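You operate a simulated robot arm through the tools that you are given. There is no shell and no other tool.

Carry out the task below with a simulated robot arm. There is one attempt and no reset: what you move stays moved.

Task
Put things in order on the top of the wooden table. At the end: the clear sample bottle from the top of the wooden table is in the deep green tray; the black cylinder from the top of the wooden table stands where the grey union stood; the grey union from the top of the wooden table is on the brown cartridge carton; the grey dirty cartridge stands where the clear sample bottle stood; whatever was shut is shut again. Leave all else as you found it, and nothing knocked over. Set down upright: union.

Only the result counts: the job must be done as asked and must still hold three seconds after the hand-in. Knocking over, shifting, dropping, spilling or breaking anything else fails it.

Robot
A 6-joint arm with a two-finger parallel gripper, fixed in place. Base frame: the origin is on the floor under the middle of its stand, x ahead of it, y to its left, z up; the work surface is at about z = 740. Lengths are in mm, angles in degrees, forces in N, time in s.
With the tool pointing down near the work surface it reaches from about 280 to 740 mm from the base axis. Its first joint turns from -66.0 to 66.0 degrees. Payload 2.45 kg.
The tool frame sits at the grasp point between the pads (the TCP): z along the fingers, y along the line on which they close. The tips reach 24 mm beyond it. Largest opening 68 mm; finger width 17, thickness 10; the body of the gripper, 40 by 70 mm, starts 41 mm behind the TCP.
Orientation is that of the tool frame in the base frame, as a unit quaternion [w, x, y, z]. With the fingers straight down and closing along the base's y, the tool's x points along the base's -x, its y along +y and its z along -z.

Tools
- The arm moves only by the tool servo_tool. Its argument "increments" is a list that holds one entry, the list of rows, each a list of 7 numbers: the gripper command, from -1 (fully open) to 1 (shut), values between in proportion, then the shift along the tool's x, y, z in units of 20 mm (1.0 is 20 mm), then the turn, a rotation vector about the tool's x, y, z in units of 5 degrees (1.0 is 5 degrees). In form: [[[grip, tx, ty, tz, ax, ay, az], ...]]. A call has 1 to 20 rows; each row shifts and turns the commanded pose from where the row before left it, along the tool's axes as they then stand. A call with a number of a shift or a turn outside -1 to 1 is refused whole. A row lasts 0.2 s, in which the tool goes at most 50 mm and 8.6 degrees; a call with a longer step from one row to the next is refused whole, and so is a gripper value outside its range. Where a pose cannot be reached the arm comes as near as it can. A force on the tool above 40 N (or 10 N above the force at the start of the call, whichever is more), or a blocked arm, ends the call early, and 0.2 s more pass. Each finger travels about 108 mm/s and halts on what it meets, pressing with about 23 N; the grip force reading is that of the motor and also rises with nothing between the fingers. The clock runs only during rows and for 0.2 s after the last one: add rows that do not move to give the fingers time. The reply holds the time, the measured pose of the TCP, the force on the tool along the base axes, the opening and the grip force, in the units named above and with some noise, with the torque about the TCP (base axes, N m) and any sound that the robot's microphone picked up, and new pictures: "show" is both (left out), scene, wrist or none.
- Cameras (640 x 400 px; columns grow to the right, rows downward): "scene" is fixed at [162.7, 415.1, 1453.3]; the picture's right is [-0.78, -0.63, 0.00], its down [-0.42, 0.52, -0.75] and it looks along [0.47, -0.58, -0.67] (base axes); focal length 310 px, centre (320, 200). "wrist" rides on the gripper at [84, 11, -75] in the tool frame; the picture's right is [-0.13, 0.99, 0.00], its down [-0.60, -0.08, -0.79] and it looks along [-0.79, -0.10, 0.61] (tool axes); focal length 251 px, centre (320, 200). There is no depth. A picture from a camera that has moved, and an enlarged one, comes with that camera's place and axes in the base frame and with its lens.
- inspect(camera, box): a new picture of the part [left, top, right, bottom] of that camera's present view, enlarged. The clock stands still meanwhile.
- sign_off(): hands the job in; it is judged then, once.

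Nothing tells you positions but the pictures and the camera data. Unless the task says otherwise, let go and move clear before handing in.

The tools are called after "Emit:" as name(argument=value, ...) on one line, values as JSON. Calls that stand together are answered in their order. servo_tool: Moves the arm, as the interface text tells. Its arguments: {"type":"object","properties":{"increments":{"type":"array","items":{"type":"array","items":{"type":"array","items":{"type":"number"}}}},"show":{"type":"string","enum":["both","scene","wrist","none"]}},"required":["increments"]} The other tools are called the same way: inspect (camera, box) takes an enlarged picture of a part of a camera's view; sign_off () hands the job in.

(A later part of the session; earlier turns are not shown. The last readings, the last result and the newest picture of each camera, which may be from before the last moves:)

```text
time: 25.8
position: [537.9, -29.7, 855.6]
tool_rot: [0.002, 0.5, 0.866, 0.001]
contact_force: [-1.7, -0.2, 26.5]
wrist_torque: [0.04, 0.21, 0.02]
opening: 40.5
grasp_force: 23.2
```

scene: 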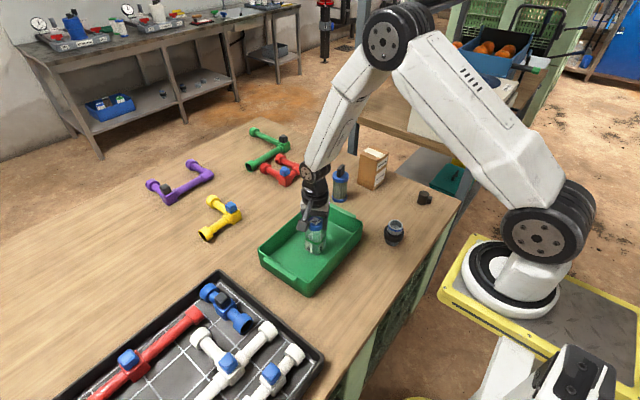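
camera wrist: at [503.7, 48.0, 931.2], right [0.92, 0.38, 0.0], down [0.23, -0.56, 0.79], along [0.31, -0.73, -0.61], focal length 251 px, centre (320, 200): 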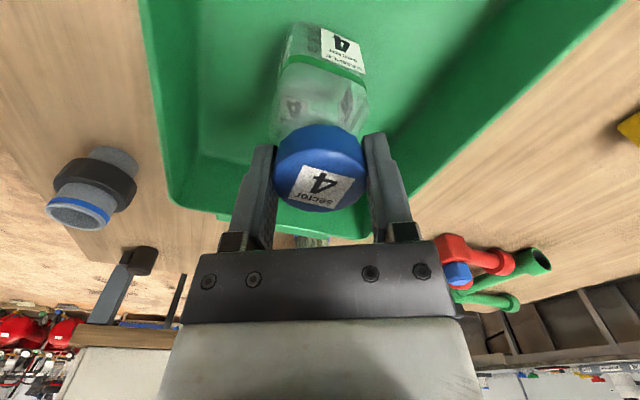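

Emit:
servo_tool(increments=[[[1, 0, 0, 0.04, 0, 0, 0], [1, 0, 0, 0, 0, 0, 0]]], show="wrist")

Emit:
inspect(camera="wrist", box=[240, 0, 400, 220])

Emit:
inspect(camera="scene", box=[280, 190, 360, 270])

```text
time: 26.4
position: [536.9, -30.1, 853.7]
tool_rot: [0.001, 0.5, 0.866, 0.0]
contact_force: [1.7, -0.8, 23.9]
wrist_torque: [0.0, 0.06, -0.04]
opening: 40.6
grasp_force: 23.4
camera wrist: at [503.6, 47.9, 929.5], right [0.92, 0.38, 0.0], down [0.23, -0.56, 0.79], along [0.31, -0.73, -0.61], focal length 251 px, centre (320, 200)
```

wrist: 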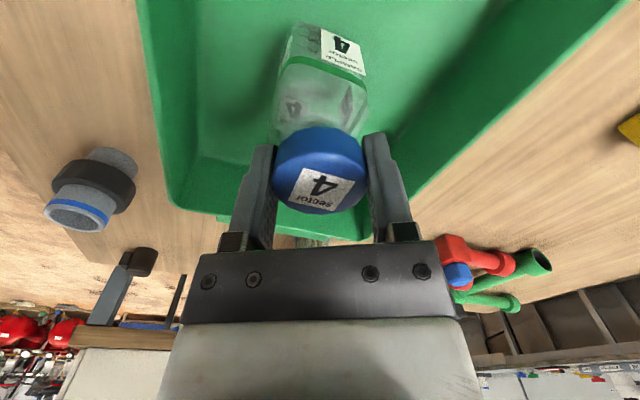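

```text
1.82 times, centred on (320, 110) of wrist
camera zoom: at [503.6, 47.9, 929.5], right [0.92, 0.38, 0.0], down [0.23, -0.56, 0.79], along [0.31, -0.73, -0.61], focal length 457 px, centre (320, 364)
```

zoom: 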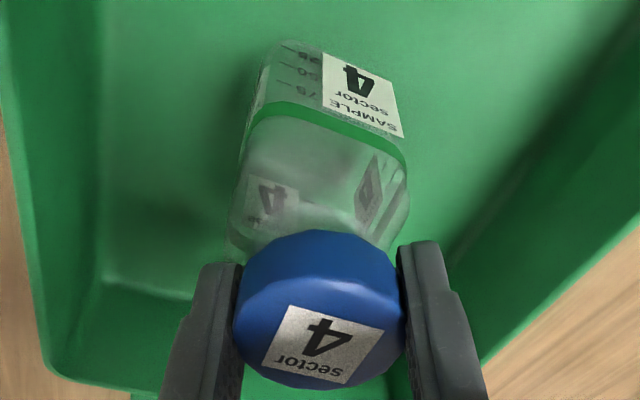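

```text
5.00 times, centred on (320, 230) of scene
camera zoom: at [162.3, 415.0, 1453.3], right [-0.78, -0.63, 0.0], down [-0.42, 0.52, -0.75], along [0.47, -0.58, -0.67], focal length 1550 px, centre (320, 50)
```

zoom: 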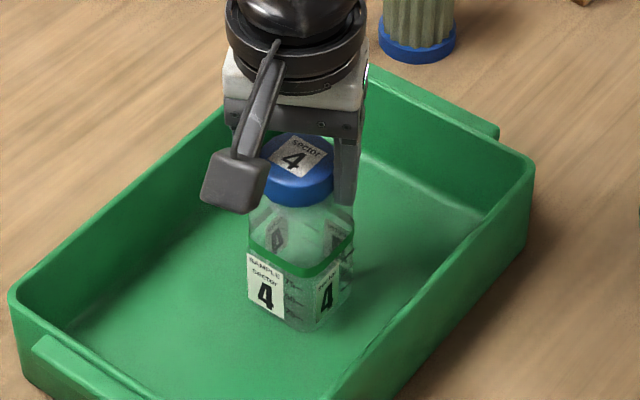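

The lid is meeting a stop and slipping in the grip, and no click came. I'll lift it 30 mm to check its alignment with the bottle neck.

Emit:
servo_tool(increments=[[[1, 0, 0, -0.1, 0, 0, 0], [1, 0, 0, -0.3, 0, 0, 0], [1, 0, 0, -0.5, 0, 0, 0], [1, 0, 0, -0.6, 0, 0, 0], [1, 0, 0, 0, 0, 0, 0]]])

Emit:
inspect(camera="scene", box=[280, 190, 360, 270])

Emit:
inspect(camera="wrist", box=[240, 0, 400, 100])

```text
time: 27.6
position: [534.4, -30.1, 883.3]
tool_rot: [0.0, 0.5, 0.866, -0.001]
contact_force: [-0.6, -0.7, 0.3]
wrist_torque: [0.03, -0.03, 0.0]
opening: 40.6
grasp_force: 22.9
camera wrist: at [502.5, 48.0, 958.1], right [0.92, 0.38, 0.0], down [0.23, -0.56, 0.79], along [0.3, -0.73, -0.61], focal length 251 px, centre (320, 200)
```

scene: 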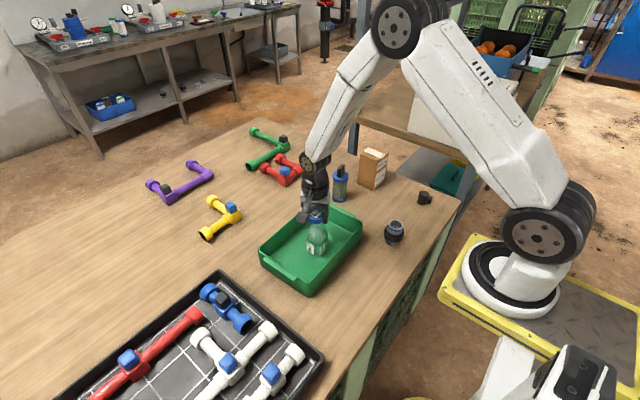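
wrist: 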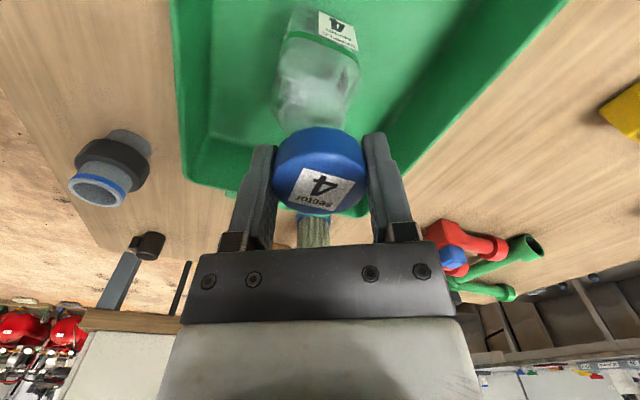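

```text
5.00 times, centred on (320, 230) of scene
camera zoom: at [162.7, 415.1, 1453.3], right [-0.78, -0.63, 0.0], down [-0.42, 0.52, -0.75], along [0.47, -0.58, -0.67], focal length 1550 px, centre (320, 50)
```

zoom: 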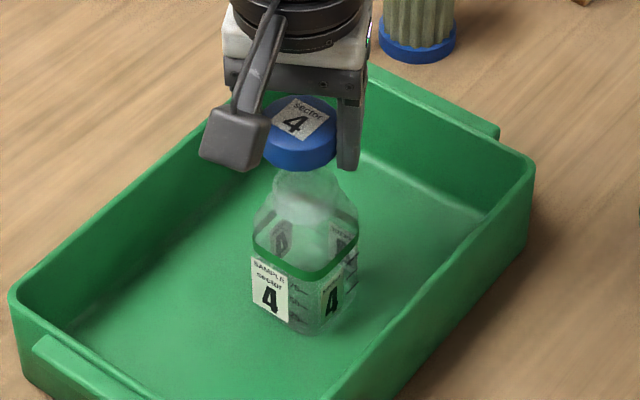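

```text
4.00 times, centred on (320, 50) of wrist
camera zoom: at [502.5, 48.0, 958.1], right [0.92, 0.38, 0.0], down [0.23, -0.56, 0.79], along [0.3, -0.73, -0.61], focal length 1006 px, centre (320, 800)
```

zoom: 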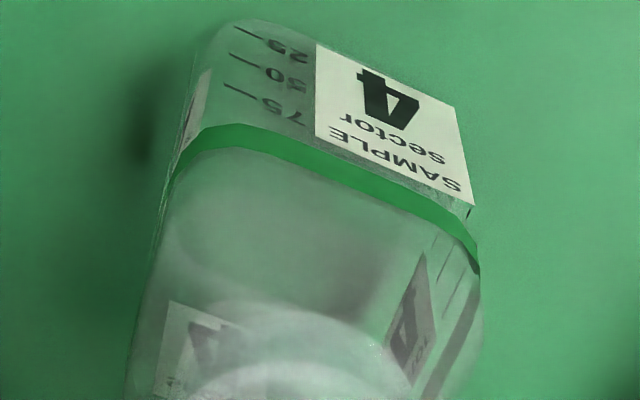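

The lid is off and the body is standing upright, but it may have shifted a few mm. I'll raise straight up so the wrist camera can see the neck and measure the offset.

Emit:
servo_tool(increments=[[[1, 0, 0, -1, 0, 0, 0], [1, 0, 0, -1, 0, 0, 0], [1, 0, 0, -1, 0, 0, 0], [1, 0, 0, 0, 0, 0, 0]]])

Emit:
inspect(camera="wrist", box=[240, 0, 400, 100])

Emit:
inspect(camera="scene", box=[280, 180, 360, 260])

Emit:
inspect(camera="wrist", box=[240, 110, 400, 210])

```text
time: 28.6
position: [535.1, -30.1, 943.6]
tool_rot: [0.0, 0.5, 0.866, 0.0]
contact_force: [0.0, 0.5, 0.1]
wrist_torque: [0.03, -0.04, -0.02]
opening: 40.7
grasp_force: 23.1
camera wrist: at [502.9, 48.8, 1019.0], right [0.92, 0.38, 0.0], down [0.23, -0.56, 0.79], along [0.3, -0.73, -0.61], focal length 251 px, centre (320, 200)
```

scene: 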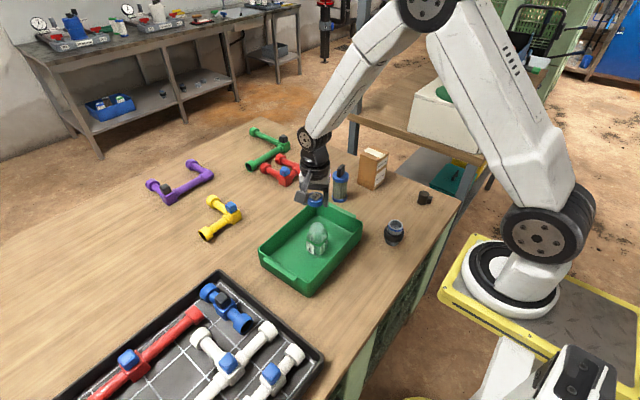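
wrist: 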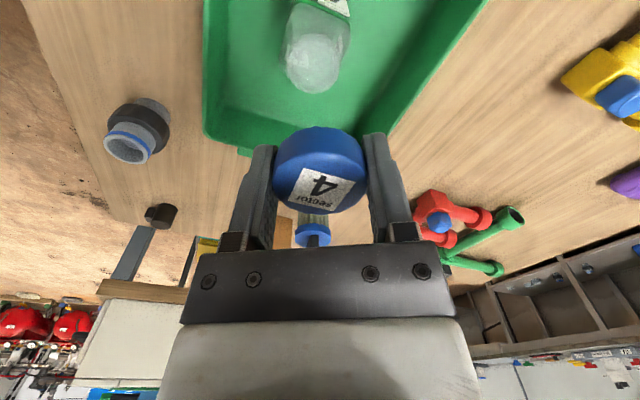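

```text
4.00 times, centred on (320, 50) of wrist
camera zoom: at [502.9, 48.8, 1019.0], right [0.92, 0.38, 0.0], down [0.23, -0.56, 0.79], along [0.3, -0.73, -0.61], focal length 1006 px, centre (320, 800)
```

zoom: 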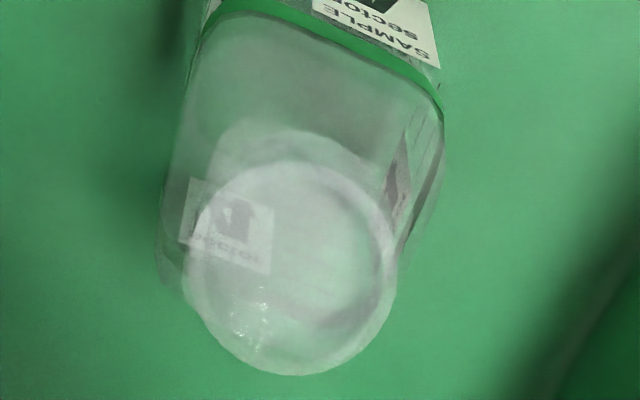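

```text
5.00 times, centred on (320, 220) of scene
camera zoom: at [162.7, 415.1, 1453.3], right [-0.78, -0.63, 0.0], down [-0.42, 0.52, -0.75], along [0.47, -0.58, -0.67], focal length 1550 px, centre (320, 100)
```

zoom: 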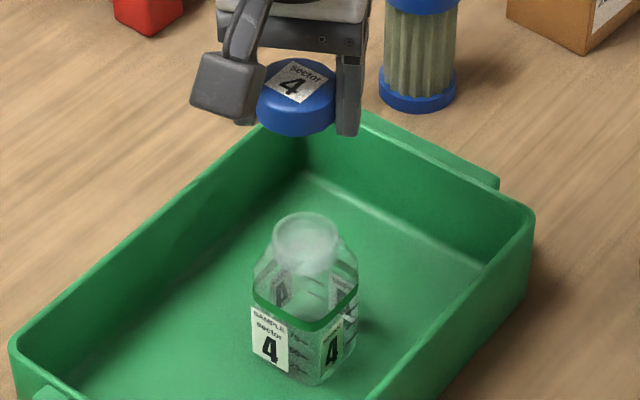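

```text
4.00 times, centred on (320, 160) of wrist
camera zoom: at [502.9, 48.8, 1019.0], right [0.92, 0.38, 0.0], down [0.23, -0.56, 0.79], along [0.3, -0.73, -0.61], focal length 1006 px, centre (320, 360)
```

zoom: 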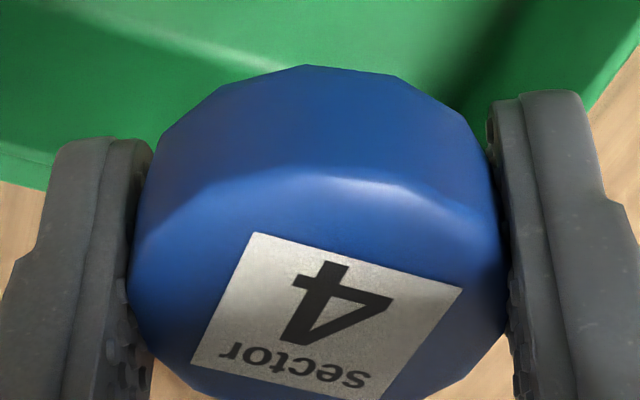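

The neck opening sits about 3 mm in tool x and -4.6 mm in tool y off the lid's axis, with its top at z≈840. I'll correct that offset and check again.

Emit:
servo_tool(increments=[[[1, 0.145, -0.23, 0, 0, 0, 0], [1, 0, 0, 0, 0, 0, 0], [1, 0, 0, 0, 0, 0, 0]]], show="wrist")

Emit:
inspect(camera="wrist", box=[240, 0, 400, 100])

Emit:
inspect(camera="scene", box=[280, 180, 360, 260])

```text
time: 29.4
position: [530.8, -29.5, 943.6]
tool_rot: [0.0, 0.5, 0.866, 0.0]
contact_force: [0.5, -0.7, -0.1]
wrist_torque: [0.01, -0.02, -0.02]
opening: 40.7
grasp_force: 22.5
camera wrist: at [497.2, 49.0, 1018.6], right [0.92, 0.38, 0.0], down [0.23, -0.56, 0.79], along [0.3, -0.73, -0.61], focal length 251 px, centre (320, 200)
```

wrist: 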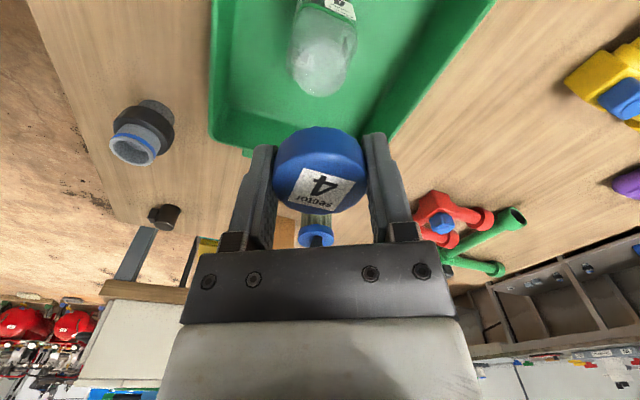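

```text
4.00 times, centred on (320, 50) of wrist
camera zoom: at [497.2, 49.0, 1018.6], right [0.92, 0.38, 0.0], down [0.23, -0.56, 0.79], along [0.3, -0.73, -0.61], focal length 1006 px, centre (320, 800)
```

zoom: 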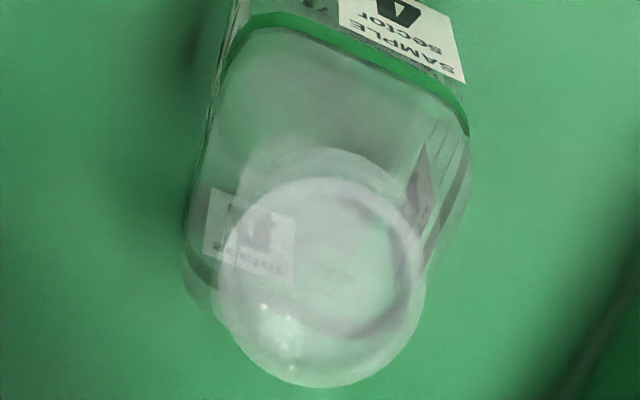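

```text
5.00 times, centred on (320, 220) of scene
camera zoom: at [162.7, 415.1, 1453.3], right [-0.78, -0.63, 0.0], down [-0.42, 0.52, -0.75], along [0.47, -0.58, -0.67], focal length 1550 px, centre (320, 100)
```

zoom: 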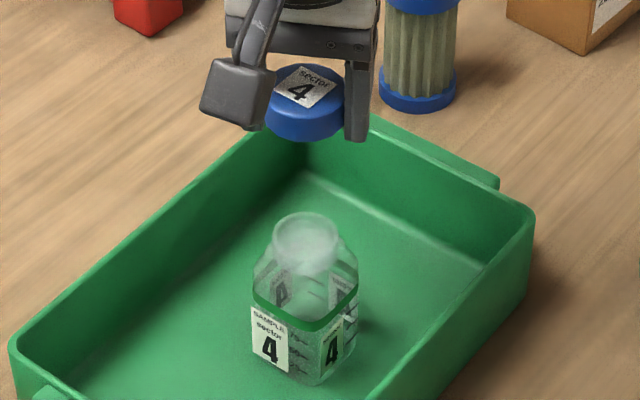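

The lid is now within about 0.5 mm of the neck axis. I'll lower it, slowing down before contact.

Emit:
servo_tool(increments=[[[1, 0, 0, 0.8, 0, 0, 0], [1, 0, 0, 0.9, 0, 0, 0], [1, 0, 0, 0.9, 0, 0, 0], [1, 0, 0, 0.7, 0, 0, 0], [1, 0, 0, 0.5, 0, 0, 0], [1, 0, 0, 0.2, 0, 0, 0], [1, 0, 0, 0, 0, 0, 0]]], show="wrist")

Emit:
inspect(camera="wrist", box=[240, 0, 400, 220])

Emit:
inspect(camera="scene", box=[280, 190, 360, 270])

```text
time: 31.0
position: [532.2, -30.4, 862.9]
tool_rot: [0.001, 0.501, 0.866, 0.0]
contact_force: [-1.7, 0.1, 0.2]
wrist_torque: [-0.03, 0.02, 0.04]
opening: 40.3
grasp_force: 22.8
camera wrist: at [498.1, 48.4, 938.8], right [0.92, 0.38, 0.0], down [0.23, -0.56, 0.79], along [0.3, -0.73, -0.61], focal length 251 px, centre (320, 200)
```

wrist: 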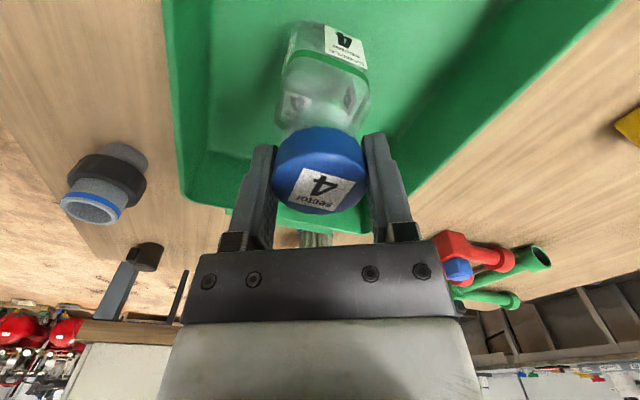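

```text
1.82 times, centred on (320, 110) of wrist
camera zoom: at [498.1, 48.4, 938.8], right [0.92, 0.38, 0.0], down [0.23, -0.56, 0.79], along [0.3, -0.73, -0.61], focal length 457 px, centre (320, 364)
```

zoom: 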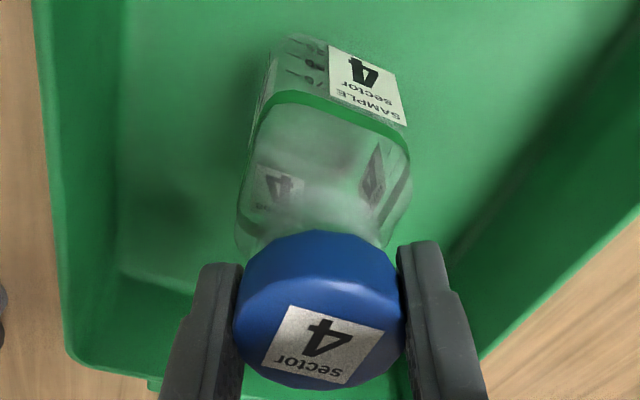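

```text
5.00 times, centred on (320, 230) of scene
camera zoom: at [162.7, 415.1, 1453.3], right [-0.78, -0.63, 0.0], down [-0.42, 0.52, -0.75], along [0.47, -0.58, -0.67], focal length 1550 px, centre (320, 50)
```

zoom: 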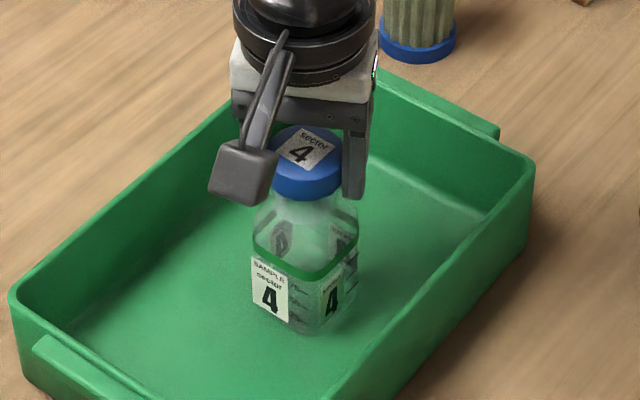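

Emit:
servo_tool(increments=[[[1, 0, 0, 0.15, 0, 0, 0], [1, 0, 0, 0, 0, 0, 0]]], show="none")

```text
time: 31.6
position: [531.1, -29.2, 859.7]
tool_rot: [0.0, 0.499, 0.866, -0.001]
contact_force: [-0.3, -0.6, -0.5]
wrist_torque: [-0.03, 0.02, -0.02]
opening: 40.8
grasp_force: 22.8
```

Emit:
servo_tool(increments=[[[1, 0, 0, 0.125, 0, 0, 0], [1, 0, 0, 0, 0, 0, 0]]], show="none")

```text
time: 32.2
position: [530.7, -29.8, 857.0]
tool_rot: [0.001, 0.5, 0.866, 0.0]
contact_force: [-0.2, -0.2, -0.5]
wrist_torque: [0.05, 0.02, -0.01]
opening: 40.8
grasp_force: 22.8
```

Emit:
servo_tool(increments=[[[1, 0, 0, 0.075, 0, 0, 0], [1, 0, 0, 0, 0, 0, 0]]], show="none")

```text
time: 32.8
position: [529.9, -30.2, 856.5]
tool_rot: [0.001, 0.499, 0.866, -0.001]
contact_force: [0.0, -0.4, 0.3]
wrist_torque: [-0.01, 0.05, -0.02]
opening: 40.7
grasp_force: 23.0
```

Emit:
servo_tool(increments=[[[1, 0, 0, 0.06, 0, 0, 0], [1, 0, 0, 0, 0, 0, 0]]], show="none")

```text
time: 33.4
position: [529.3, -30.5, 855.8]
tool_rot: [0.0, 0.5, 0.866, 0.0]
contact_force: [-0.2, 0.6, 0.4]
wrist_torque: [-0.01, -0.01, 0.0]
opening: 40.8
grasp_force: 23.1
```

Emit:
servo_tool(increments=[[[1, 0, 0, 0.06, 0, 0, 0], [1, 0, 0, 0, 0, 0, 0]]], show="wrist")

Emit:
inspect(camera="wrist", box=[240, 0, 400, 220])

Emit:
inspect(camera="scene", box=[280, 190, 360, 270])

```text
time: 34.0
position: [531.1, -29.2, 855.6]
tool_rot: [0.001, 0.5, 0.866, 0.0]
contact_force: [-3.3, 3.4, 15.4]
wrist_torque: [0.03, 0.09, 0.0]
opening: 40.6
grasp_force: 23.4
heard: snap
camera wrist: at [497.8, 48.8, 930.6], right [0.92, 0.38, 0.0], down [0.23, -0.56, 0.79], along [0.31, -0.73, -0.61], focal length 251 px, centre (320, 200)
```

wrist: 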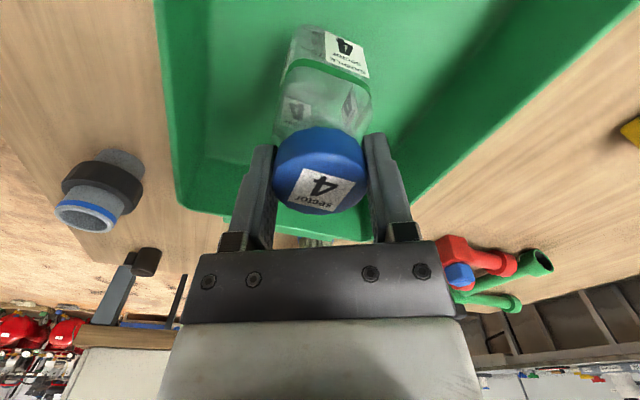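

```text
1.82 times, centred on (320, 110) of wrist
camera zoom: at [497.8, 48.8, 930.6], right [0.92, 0.38, 0.0], down [0.23, -0.56, 0.79], along [0.31, -0.73, -0.61], focal length 457 px, centre (320, 364)
```

zoom: 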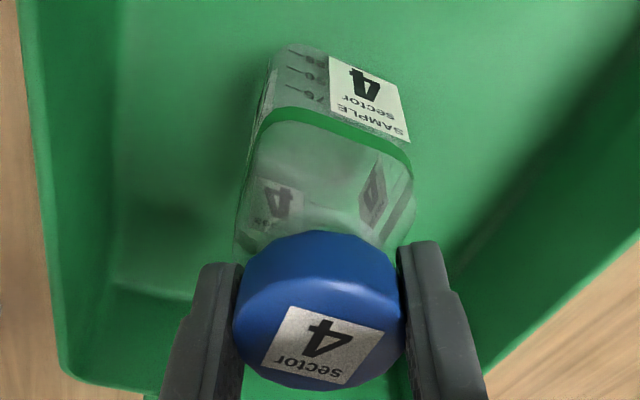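

```text
5.00 times, centred on (320, 230) of scene
camera zoom: at [162.4, 415.2, 1453.3], right [-0.78, -0.63, 0.0], down [-0.42, 0.52, -0.75], along [0.47, -0.58, -0.67], focal length 1550 px, centre (320, 50)
```

zoom: 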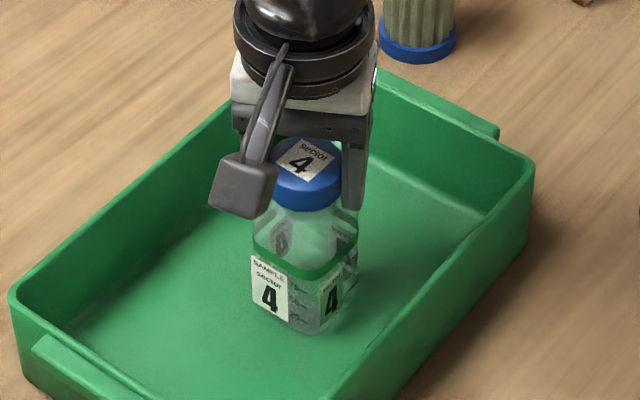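

That snap is the lid seating again. I'll open the fingers without lifting, so nothing pulls on it.

Emit:
servo_tool(increments=[[[0, 0, 0, 0, 0, 0, 0], [-1, 0, 0, 0, 0, 0, 0], [-1, 0, 0, 0, 0, 0, 0]]], show="wrist")

Emit:
inspect(camera="wrist", box=[240, 0, 400, 220])

Emit:
inspect(camera="scene", box=[280, 190, 360, 270])

```text
time: 34.8
position: [528.9, -28.6, 853.9]
tool_rot: [0.0, 0.5, 0.866, 0.0]
contact_force: [0.1, 1.2, -0.7]
wrist_torque: [-0.01, 0.01, -0.01]
opening: 68.2
grasp_force: 0.0
camera wrist: at [497.4, 48.5, 929.6], right [0.92, 0.38, 0.0], down [0.23, -0.56, 0.79], along [0.3, -0.73, -0.61], focal length 251 px, centre (320, 200)
```

wrist: 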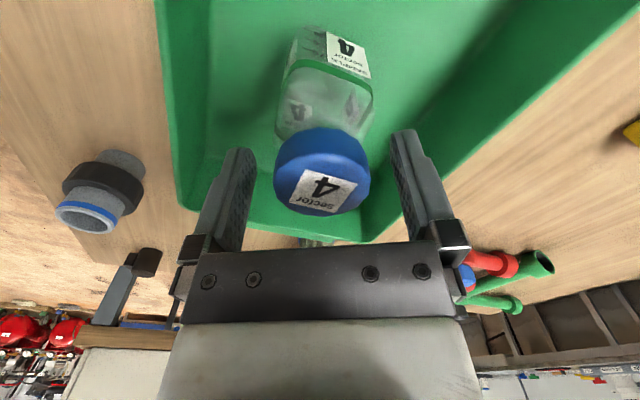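

```text
1.82 times, centred on (320, 110) of wrist
camera zoom: at [497.4, 48.5, 929.6], right [0.92, 0.38, 0.0], down [0.23, -0.56, 0.79], along [0.3, -0.73, -0.61], focal length 457 px, centre (320, 364)
```

zoom: 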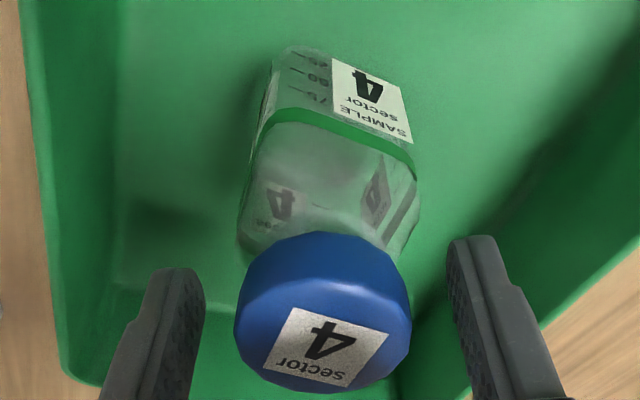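

```text
5.00 times, centred on (320, 230) of scene
camera zoom: at [162.7, 415.1, 1453.3], right [-0.78, -0.63, 0.0], down [-0.42, 0.52, -0.75], along [0.47, -0.58, -0.67], focal length 1550 px, centre (320, 50)
```

zoom: 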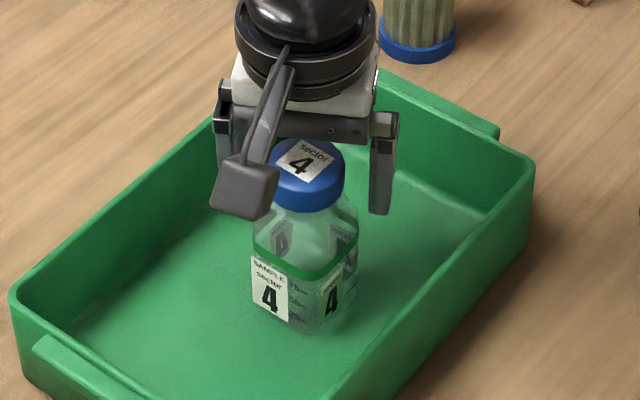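

The bottle is upright in the tray with its lid on. I'll rise clear and move to a viewpoint over the union.

Emit:
servo_tool(increments=[[[-1, 0, 0, -0.5, 0, 0, 0], [-1, 0, 0, -1, 0, 0, 0], [-1, 0, 0, -1, 0, 0, 0], [-1, 0, 0, -1, 0, 0, 0], [-1, 0, 0, -1, 0, 0, 0], [-1, 0, 0, -1, 0, 0, 0], [-1, 0, 0, -1, 0, 0, 0], [-1, -0.0375, -0.945, 0.17, 0, 0, 0], [-1, -0.0375, -0.945, 0.17, 0, 0, 0], [-1, -0.0375, -0.945, 0.17, 0, 0, 0], [-1, -0.0375, -0.945, 0.17, 0, 0, 0], [-1, -0.0375, -0.945, 0.17, 0, 0, 0], [-1, -0.0375, -0.945, 0.17, 0, 0, 0], [-1, -0.0375, -0.945, 0.17, 0, 0, 0], [-1, -0.0375, -0.945, 0.17, 0, 0, 0], [-1, -0.0375, -0.945, 0.17, 0, 0, 0], [-1, -0.0375, -0.945, 0.17, 0, 0, 0], [-1, 0, 0, 0, 0, 0, 0]]])

Emit:
inspect(camera="wrist", box=[240, 40, 400, 140])

Emit:
inspect(camera="scene", box=[280, 180, 360, 260])

```text
time: 38.6
position: [372.4, -132.2, 949.7]
tool_rot: [0.0, 0.5, 0.866, 0.0]
contact_force: [0.1, -0.2, -0.3]
wrist_torque: [0.01, -0.02, 0.0]
opening: 68.1
grasp_force: 0.0
camera wrist: at [339.9, -53.6, 1025.3], right [0.92, 0.38, 0.0], down [0.23, -0.56, 0.79], along [0.3, -0.73, -0.61], focal length 251 px, centre (320, 200)
```

scene: 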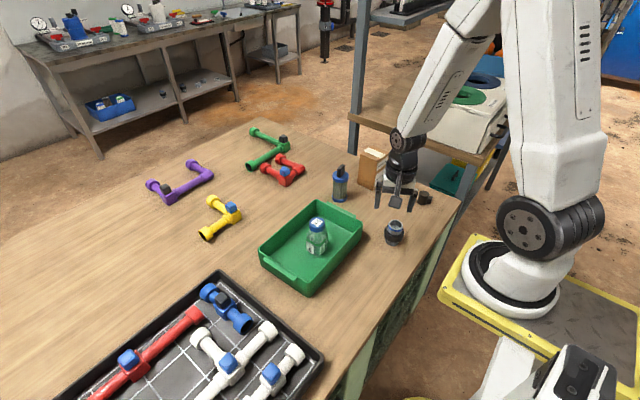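
wrist: 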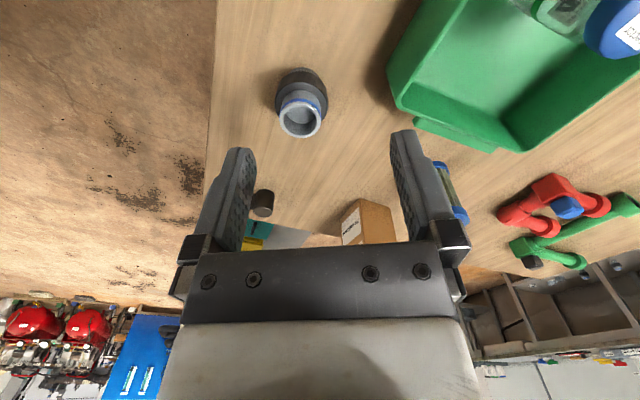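

```text
4.00 times, centred on (320, 90) of wrist
camera zoom: at [339.9, -53.6, 1025.3], right [0.92, 0.38, 0.0], down [0.23, -0.56, 0.79], along [0.3, -0.73, -0.61], focal length 1006 px, centre (320, 640)
```

zoom: 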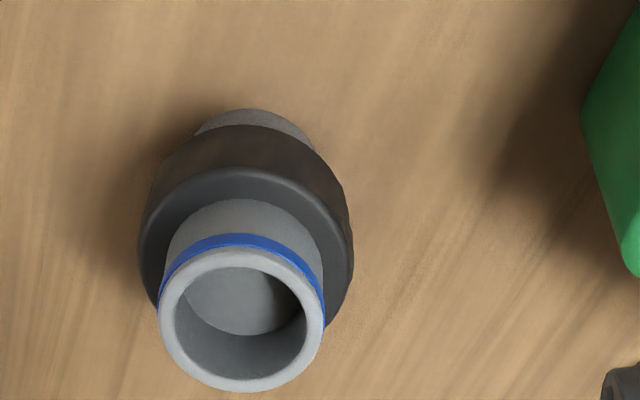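

```text
5.00 times, centred on (320, 220) of scene
camera zoom: at [162.7, 415.1, 1453.3], right [-0.78, -0.63, 0.0], down [-0.42, 0.52, -0.75], along [0.47, -0.58, -0.67], focal length 1550 px, centre (320, 100)
```

zoom: 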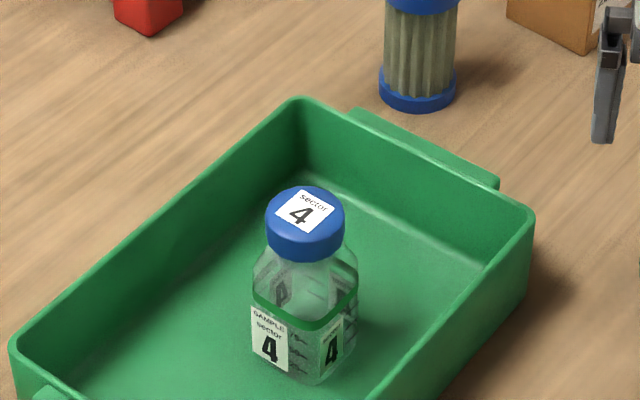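

The union is at about (379,-199.5), with its top at z≈810, its collar top near 782 and a top pipe about 42 mm wide. I'll go above it and check alignment.

Emit:
servo_tool(increments=[[[-1, -0.7725, -0.345, 0, 0, 0, 0], [-1, -0.7725, -0.345, 0, 0, 0, 0], [-1, -0.7725, -0.345, 0, 0, 0, 0], [-1, -0.7725, -0.345, 0, 0, 0, 0], [-1, 0, 0, 0.9, 0, 0, 0], [-1, 0, 0, 0.9, 0, 0, 0], [-1, 0, 0, 0.9, 0, 0, 0], [-1, 0, 0, 0.9, 0, 0, 0], [-1, 0, 0, 0.5, 0, 0, 0], [-1, 0, 0, 0, 0, 0, 0]]])

Emit:
inspect(camera="wrist", box=[240, 40, 400, 140])

Emit:
inspect(camera="scene", box=[350, 180, 430, 260])

```text
time: 40.8
position: [378.5, -198.4, 869.1]
tool_rot: [0.0, 0.501, 0.866, 0.0]
contact_force: [0.5, 0.3, 0.0]
wrist_torque: [0.0, -0.04, -0.01]
opening: 67.8
grasp_force: 0.0
camera wrist: at [345.3, -120.3, 944.4], right [0.92, 0.38, 0.0], down [0.23, -0.56, 0.79], along [0.3, -0.73, -0.61], focal length 251 px, centre (320, 200)
```

scene: 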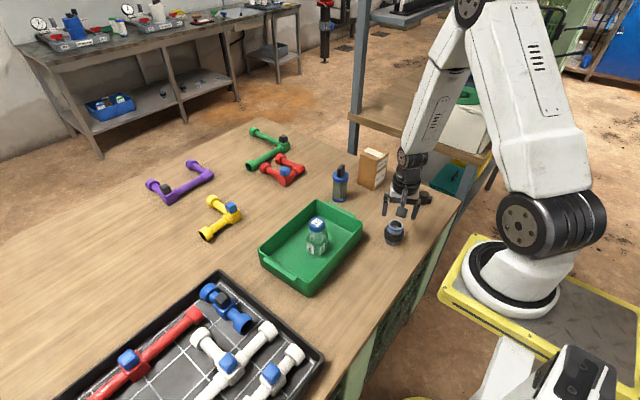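
wrist: 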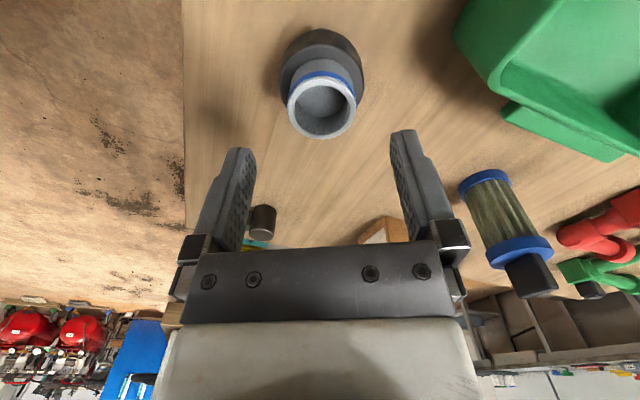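

```text
4.00 times, centred on (320, 90) of wrist
camera zoom: at [345.3, -120.3, 944.4], right [0.92, 0.38, 0.0], down [0.23, -0.56, 0.79], along [0.3, -0.73, -0.61], focal length 1006 px, centre (320, 640)
```

zoom: 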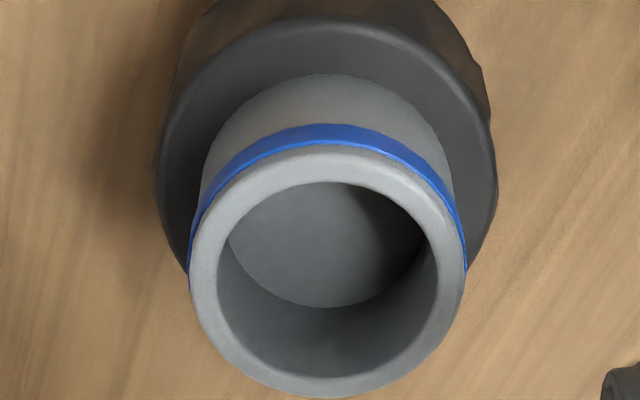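

```text
5.00 times, centred on (390, 220) of scene
camera zoom: at [162.7, 415.1, 1453.3], right [-0.78, -0.63, 0.0], down [-0.42, 0.52, -0.75], along [0.47, -0.58, -0.67], focal length 1550 px, centre (-30, 100)
```

zoom: 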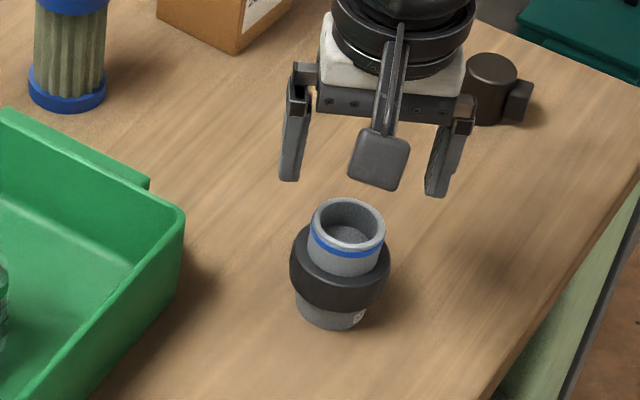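

The union is aligned within about 1 mm, so I'll descend to z≈808, keeping the tips just above the collar, and grip the top pipe.

Emit:
servo_tool(increments=[[[-1, 0, 0.045, 0.8, 0, 0, 0], [-1, 0, 0, 0.9, 0, 0, 0], [-1, 0, 0, 0.9, 0, 0, 0], [-1, 0, 0, 0.45, 0, 0, 0], [-1, 0, 0, 0, 0, 0, 0]]])

Emit:
inspect(camera="scene", box=[350, 180, 430, 260])

Emit:
inspect(camera="wrist", box=[220, 80, 420, 220])

```text
time: 42.0
position: [377.7, -196.8, 806.6]
tool_rot: [0.0, 0.501, 0.866, 0.001]
contact_force: [-0.5, -1.0, -0.6]
wrist_torque: [0.02, 0.02, 0.02]
opening: 67.8
grasp_force: 0.0
camera wrist: at [345.9, -119.3, 882.1], right [0.92, 0.38, 0.0], down [0.23, -0.56, 0.79], along [0.3, -0.73, -0.61], focal length 251 px, centre (320, 200)
```

scene: 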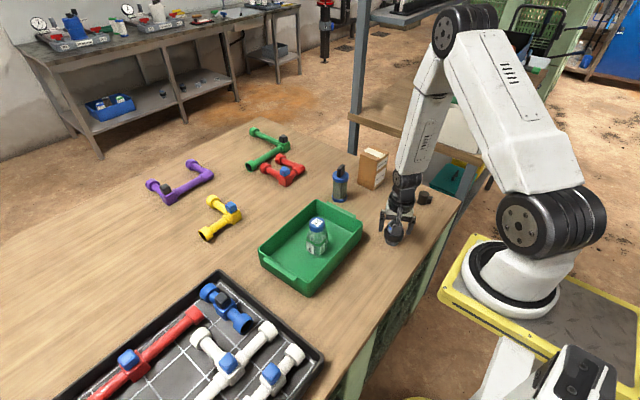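
wrist: 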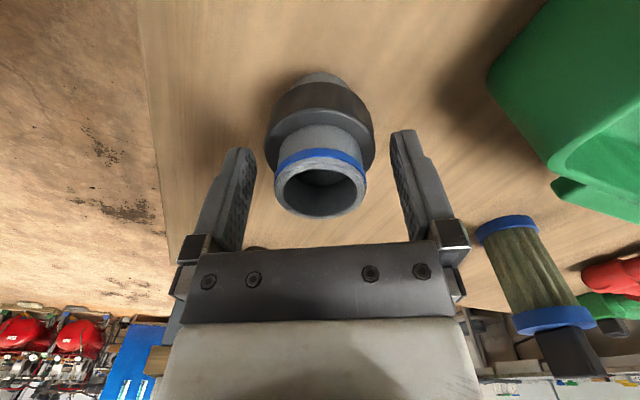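

```text
5.00 times, centred on (390, 220) of scene
camera zoom: at [162.7, 415.1, 1453.3], right [-0.78, -0.63, 0.0], down [-0.42, 0.52, -0.75], along [0.47, -0.58, -0.67], focal length 1550 px, centre (-30, 100)
```

zoom: 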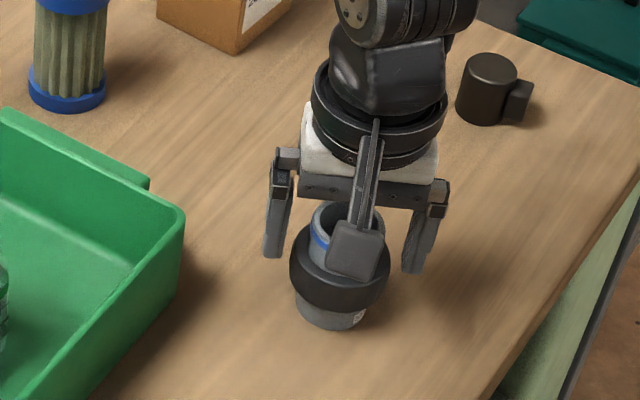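

```text
2.86 times, centred on (320, 150) of wrist
camera zoom: at [345.9, -119.3, 882.1], right [0.92, 0.38, 0.0], down [0.23, -0.56, 0.79], along [0.3, -0.73, -0.61], focal length 718 px, centre (320, 343)
```

zoom: 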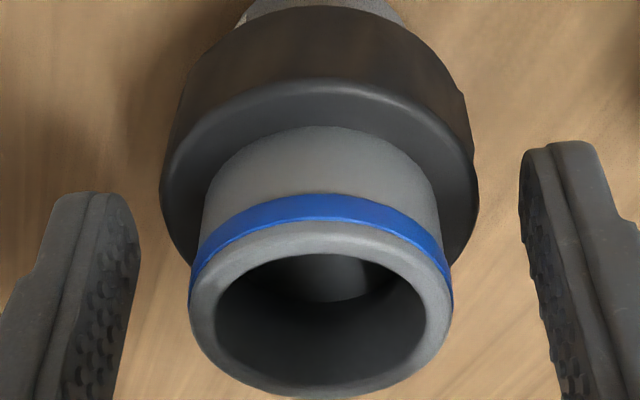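

Emit:
servo_tool(increments=[[[0.1, 0, 0, 0, 0, 0, 0], [0.6, 0, 0, 0, 0, 0, 0], [1, 0, 0, 0, 0, 0, 0], [1, 0, 0, 0, 0, 0, 0], [1, 0, 0, 0, 0, 0, 0]]], show="wrist")

Emit:
inspect(camera="scene", box=[350, 180, 430, 260])

Emit:
inspect(camera="wrist", box=[220, 80, 420, 220])

```text
time: 43.2
position: [377.4, -197.7, 807.1]
tool_rot: [0.0, 0.5, 0.866, 0.0]
contact_force: [0.8, -0.5, -0.1]
wrist_torque: [0.0, 0.0, -0.04]
opening: 55.7
grasp_force: 23.3
camera wrist: at [345.9, -119.3, 882.4], right [0.92, 0.38, 0.0], down [0.23, -0.56, 0.79], along [0.3, -0.73, -0.61], focal length 251 px, centre (320, 200)
```

wrist: 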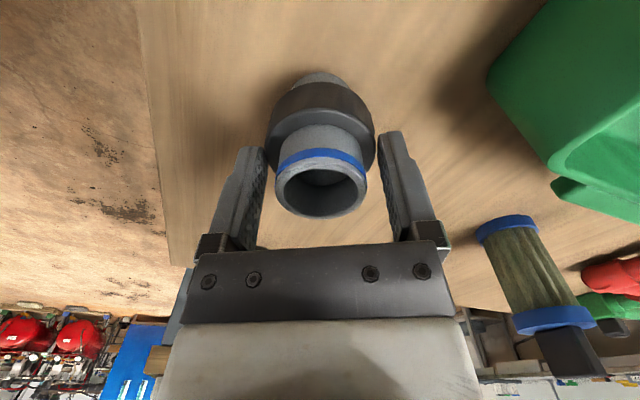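

```text
5.00 times, centred on (390, 220) of scene
camera zoom: at [162.7, 415.1, 1453.3], right [-0.78, -0.63, 0.0], down [-0.42, 0.52, -0.75], along [0.47, -0.58, -0.67], focal length 1550 px, centre (-30, 100)
```

zoom: 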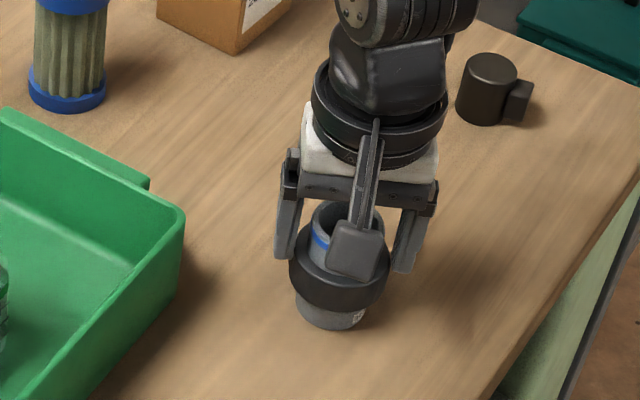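

```text
2.86 times, centred on (320, 150) of wrist
camera zoom: at [345.9, -119.3, 882.4], right [0.92, 0.38, 0.0], down [0.23, -0.56, 0.79], along [0.3, -0.73, -0.61], focal length 718 px, centre (320, 343)
```

zoom: 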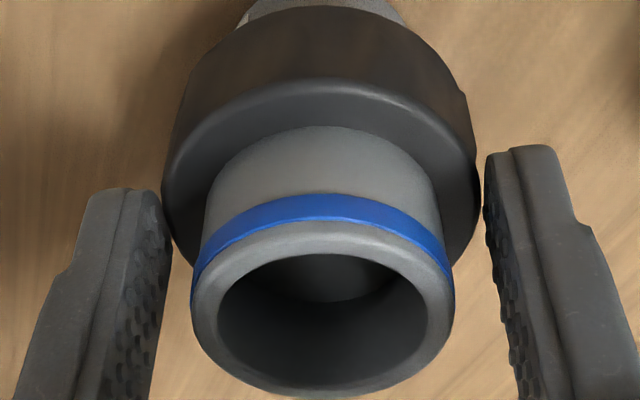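

The fingers met the collar (55.7 mm) rather than the pipe, so the collar reaches higher than I thought. It is centred, so I'll open, go down 24 mm and grip the collar properly.

Emit:
servo_tool(increments=[[[0, 0, 0, 0, 0, 0, 0], [-1, 0, 0, 0, 0, 0, 0], [-1, 0, 0, 0, 0, 0, 0], [-1, 0, 0, 0.4, 0, 0, 0], [-1, 0, 0, 0.4, 0, 0, 0], [-1, 0, 0, 0.4, 0, 0, 0], [-1, 0, 0, 0, 0, 0, 0]]], show="wrist")

Emit:
inspect(camera="wrist", box=[220, 80, 420, 220])

Emit:
inspect(camera="scene", box=[350, 180, 430, 260])

```text
time: 44.8
position: [379.4, -197.7, 781.9]
tool_rot: [0.0, 0.5, 0.866, 0.0]
contact_force: [0.1, 0.3, -0.6]
wrist_torque: [0.02, 0.03, 0.01]
opening: 67.9
grasp_force: 0.1
camera wrist: at [345.9, -120.1, 857.9], right [0.92, 0.38, 0.0], down [0.23, -0.56, 0.79], along [0.3, -0.73, -0.61], focal length 251 px, centre (320, 200)
```

wrist: 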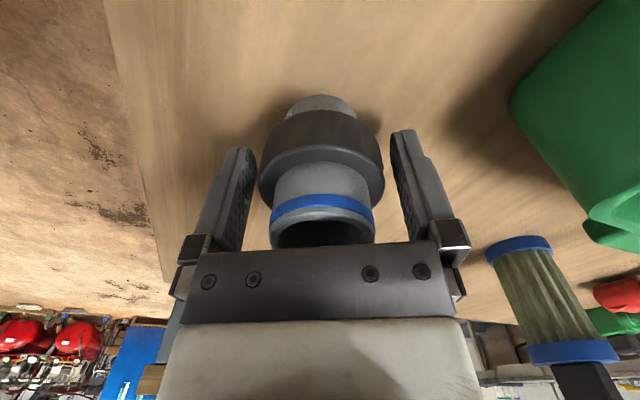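

```text
2.86 times, centred on (320, 150) of wrist
camera zoom: at [345.9, -120.1, 857.9], right [0.92, 0.38, 0.0], down [0.23, -0.56, 0.79], along [0.3, -0.73, -0.61], focal length 718 px, centre (320, 343)
```

zoom: 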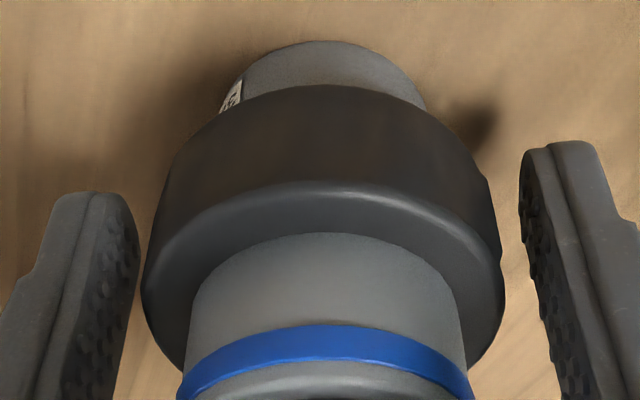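

```text
5.00 times, centred on (390, 220) of scene
camera zoom: at [162.7, 415.1, 1453.3], right [-0.78, -0.63, 0.0], down [-0.42, 0.52, -0.75], along [0.47, -0.58, -0.67], focal length 1550 px, centre (-30, 100)
```

zoom: 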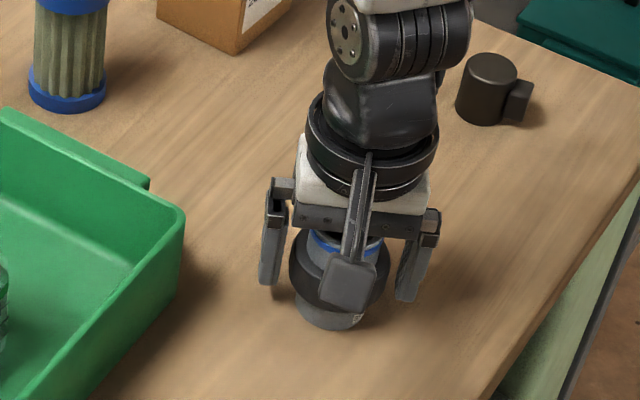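

Emit:
servo_tool(increments=[[[-0.3, 0, 0, 0, 0, 0, 0], [0.3, 0, 0, 0, 0, 0, 0], [1, 0, 0, 0, 0, 0, 0], [1, 0, 0, 0, 0, 0, 0], [1, 0, 0, 0, 0, 0, 0]]], show="wrist")

Emit:
inspect(camera="wrist", box=[220, 80, 420, 220])

```text
time: 46.0
position: [379.4, -197.8, 781.7]
tool_rot: [0.0, 0.501, 0.866, 0.0]
contact_force: [-0.6, -0.7, -0.4]
wrist_torque: [0.0, 0.01, 0.02]
opening: 55.9
grasp_force: 22.8
camera wrist: at [345.8, -120.0, 858.0], right [0.92, 0.38, 0.0], down [0.23, -0.56, 0.79], along [0.3, -0.73, -0.61], focal length 251 px, centre (320, 200)
```

wrist: 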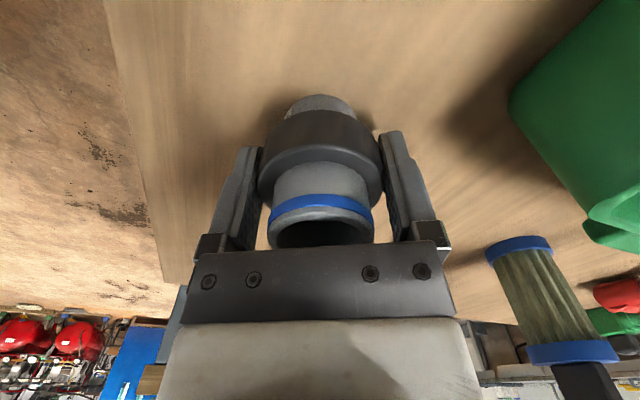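

```text
2.86 times, centred on (320, 150) of wrist
camera zoom: at [345.8, -120.0, 858.0], right [0.92, 0.38, 0.0], down [0.23, -0.56, 0.79], along [0.3, -0.73, -0.61], focal length 718 px, centre (320, 343)
```

zoom: 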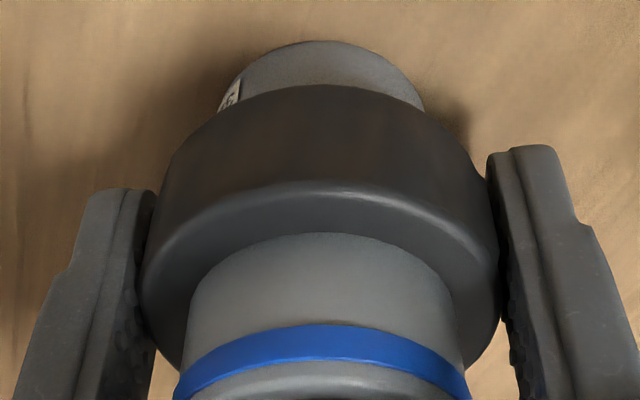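

The union is gripped at 55.9 mm, so its spot is recorded as about (378.8,-198). I'll lift it.

Emit:
servo_tool(increments=[[[1, 0, 0, -0.3, 0, 0, 0], [1, 0, 0, -0.7, 0, 0, 0], [1, 0, 0, -1, 0, 0, 0], [1, 0, 0, -1, 0, 0, 0], [1, 0, 0, -1, 0, 0, 0], [1, 0, 0, -1, 0, 0, 0], [1, 0, 0, -1, 0, 0, 0], [1, 0, 0, -1, 0, 0, 0], [1, 0, 0, -1, 0, 0, 0], [1, 0, 0, -1, 0, 0, 0], [1, 0, 0, -0.6, 0, 0, 0], [1, 0, 0, 0, 0, 0, 0]]])

```text
time: 48.6
position: [377.8, -197.0, 974.9]
tool_rot: [0.001, 0.501, 0.866, 0.0]
contact_force: [-0.4, 0.1, -1.6]
wrist_torque: [0.0, 0.02, -0.02]
opening: 56.2
grasp_force: 23.6
camera wrist: at [345.7, -118.9, 1049.5], right [0.92, 0.38, 0.0], down [0.23, -0.56, 0.79], along [0.3, -0.73, -0.61], focal length 251 px, centre (320, 200)
```

scene: 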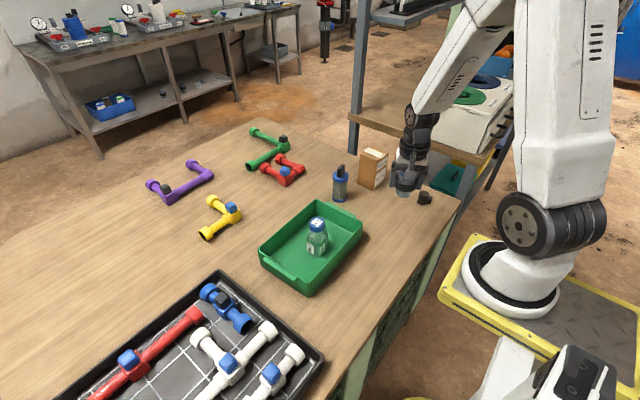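
wrist: 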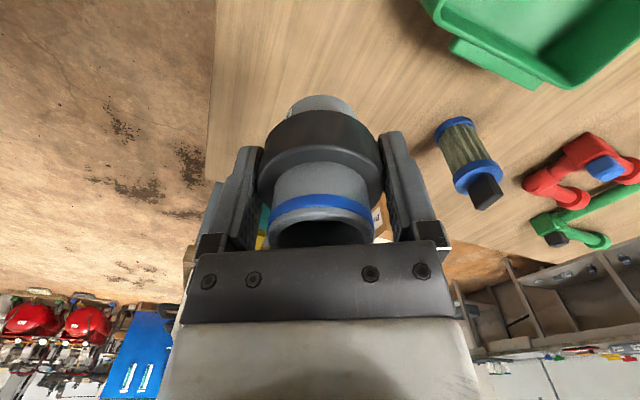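

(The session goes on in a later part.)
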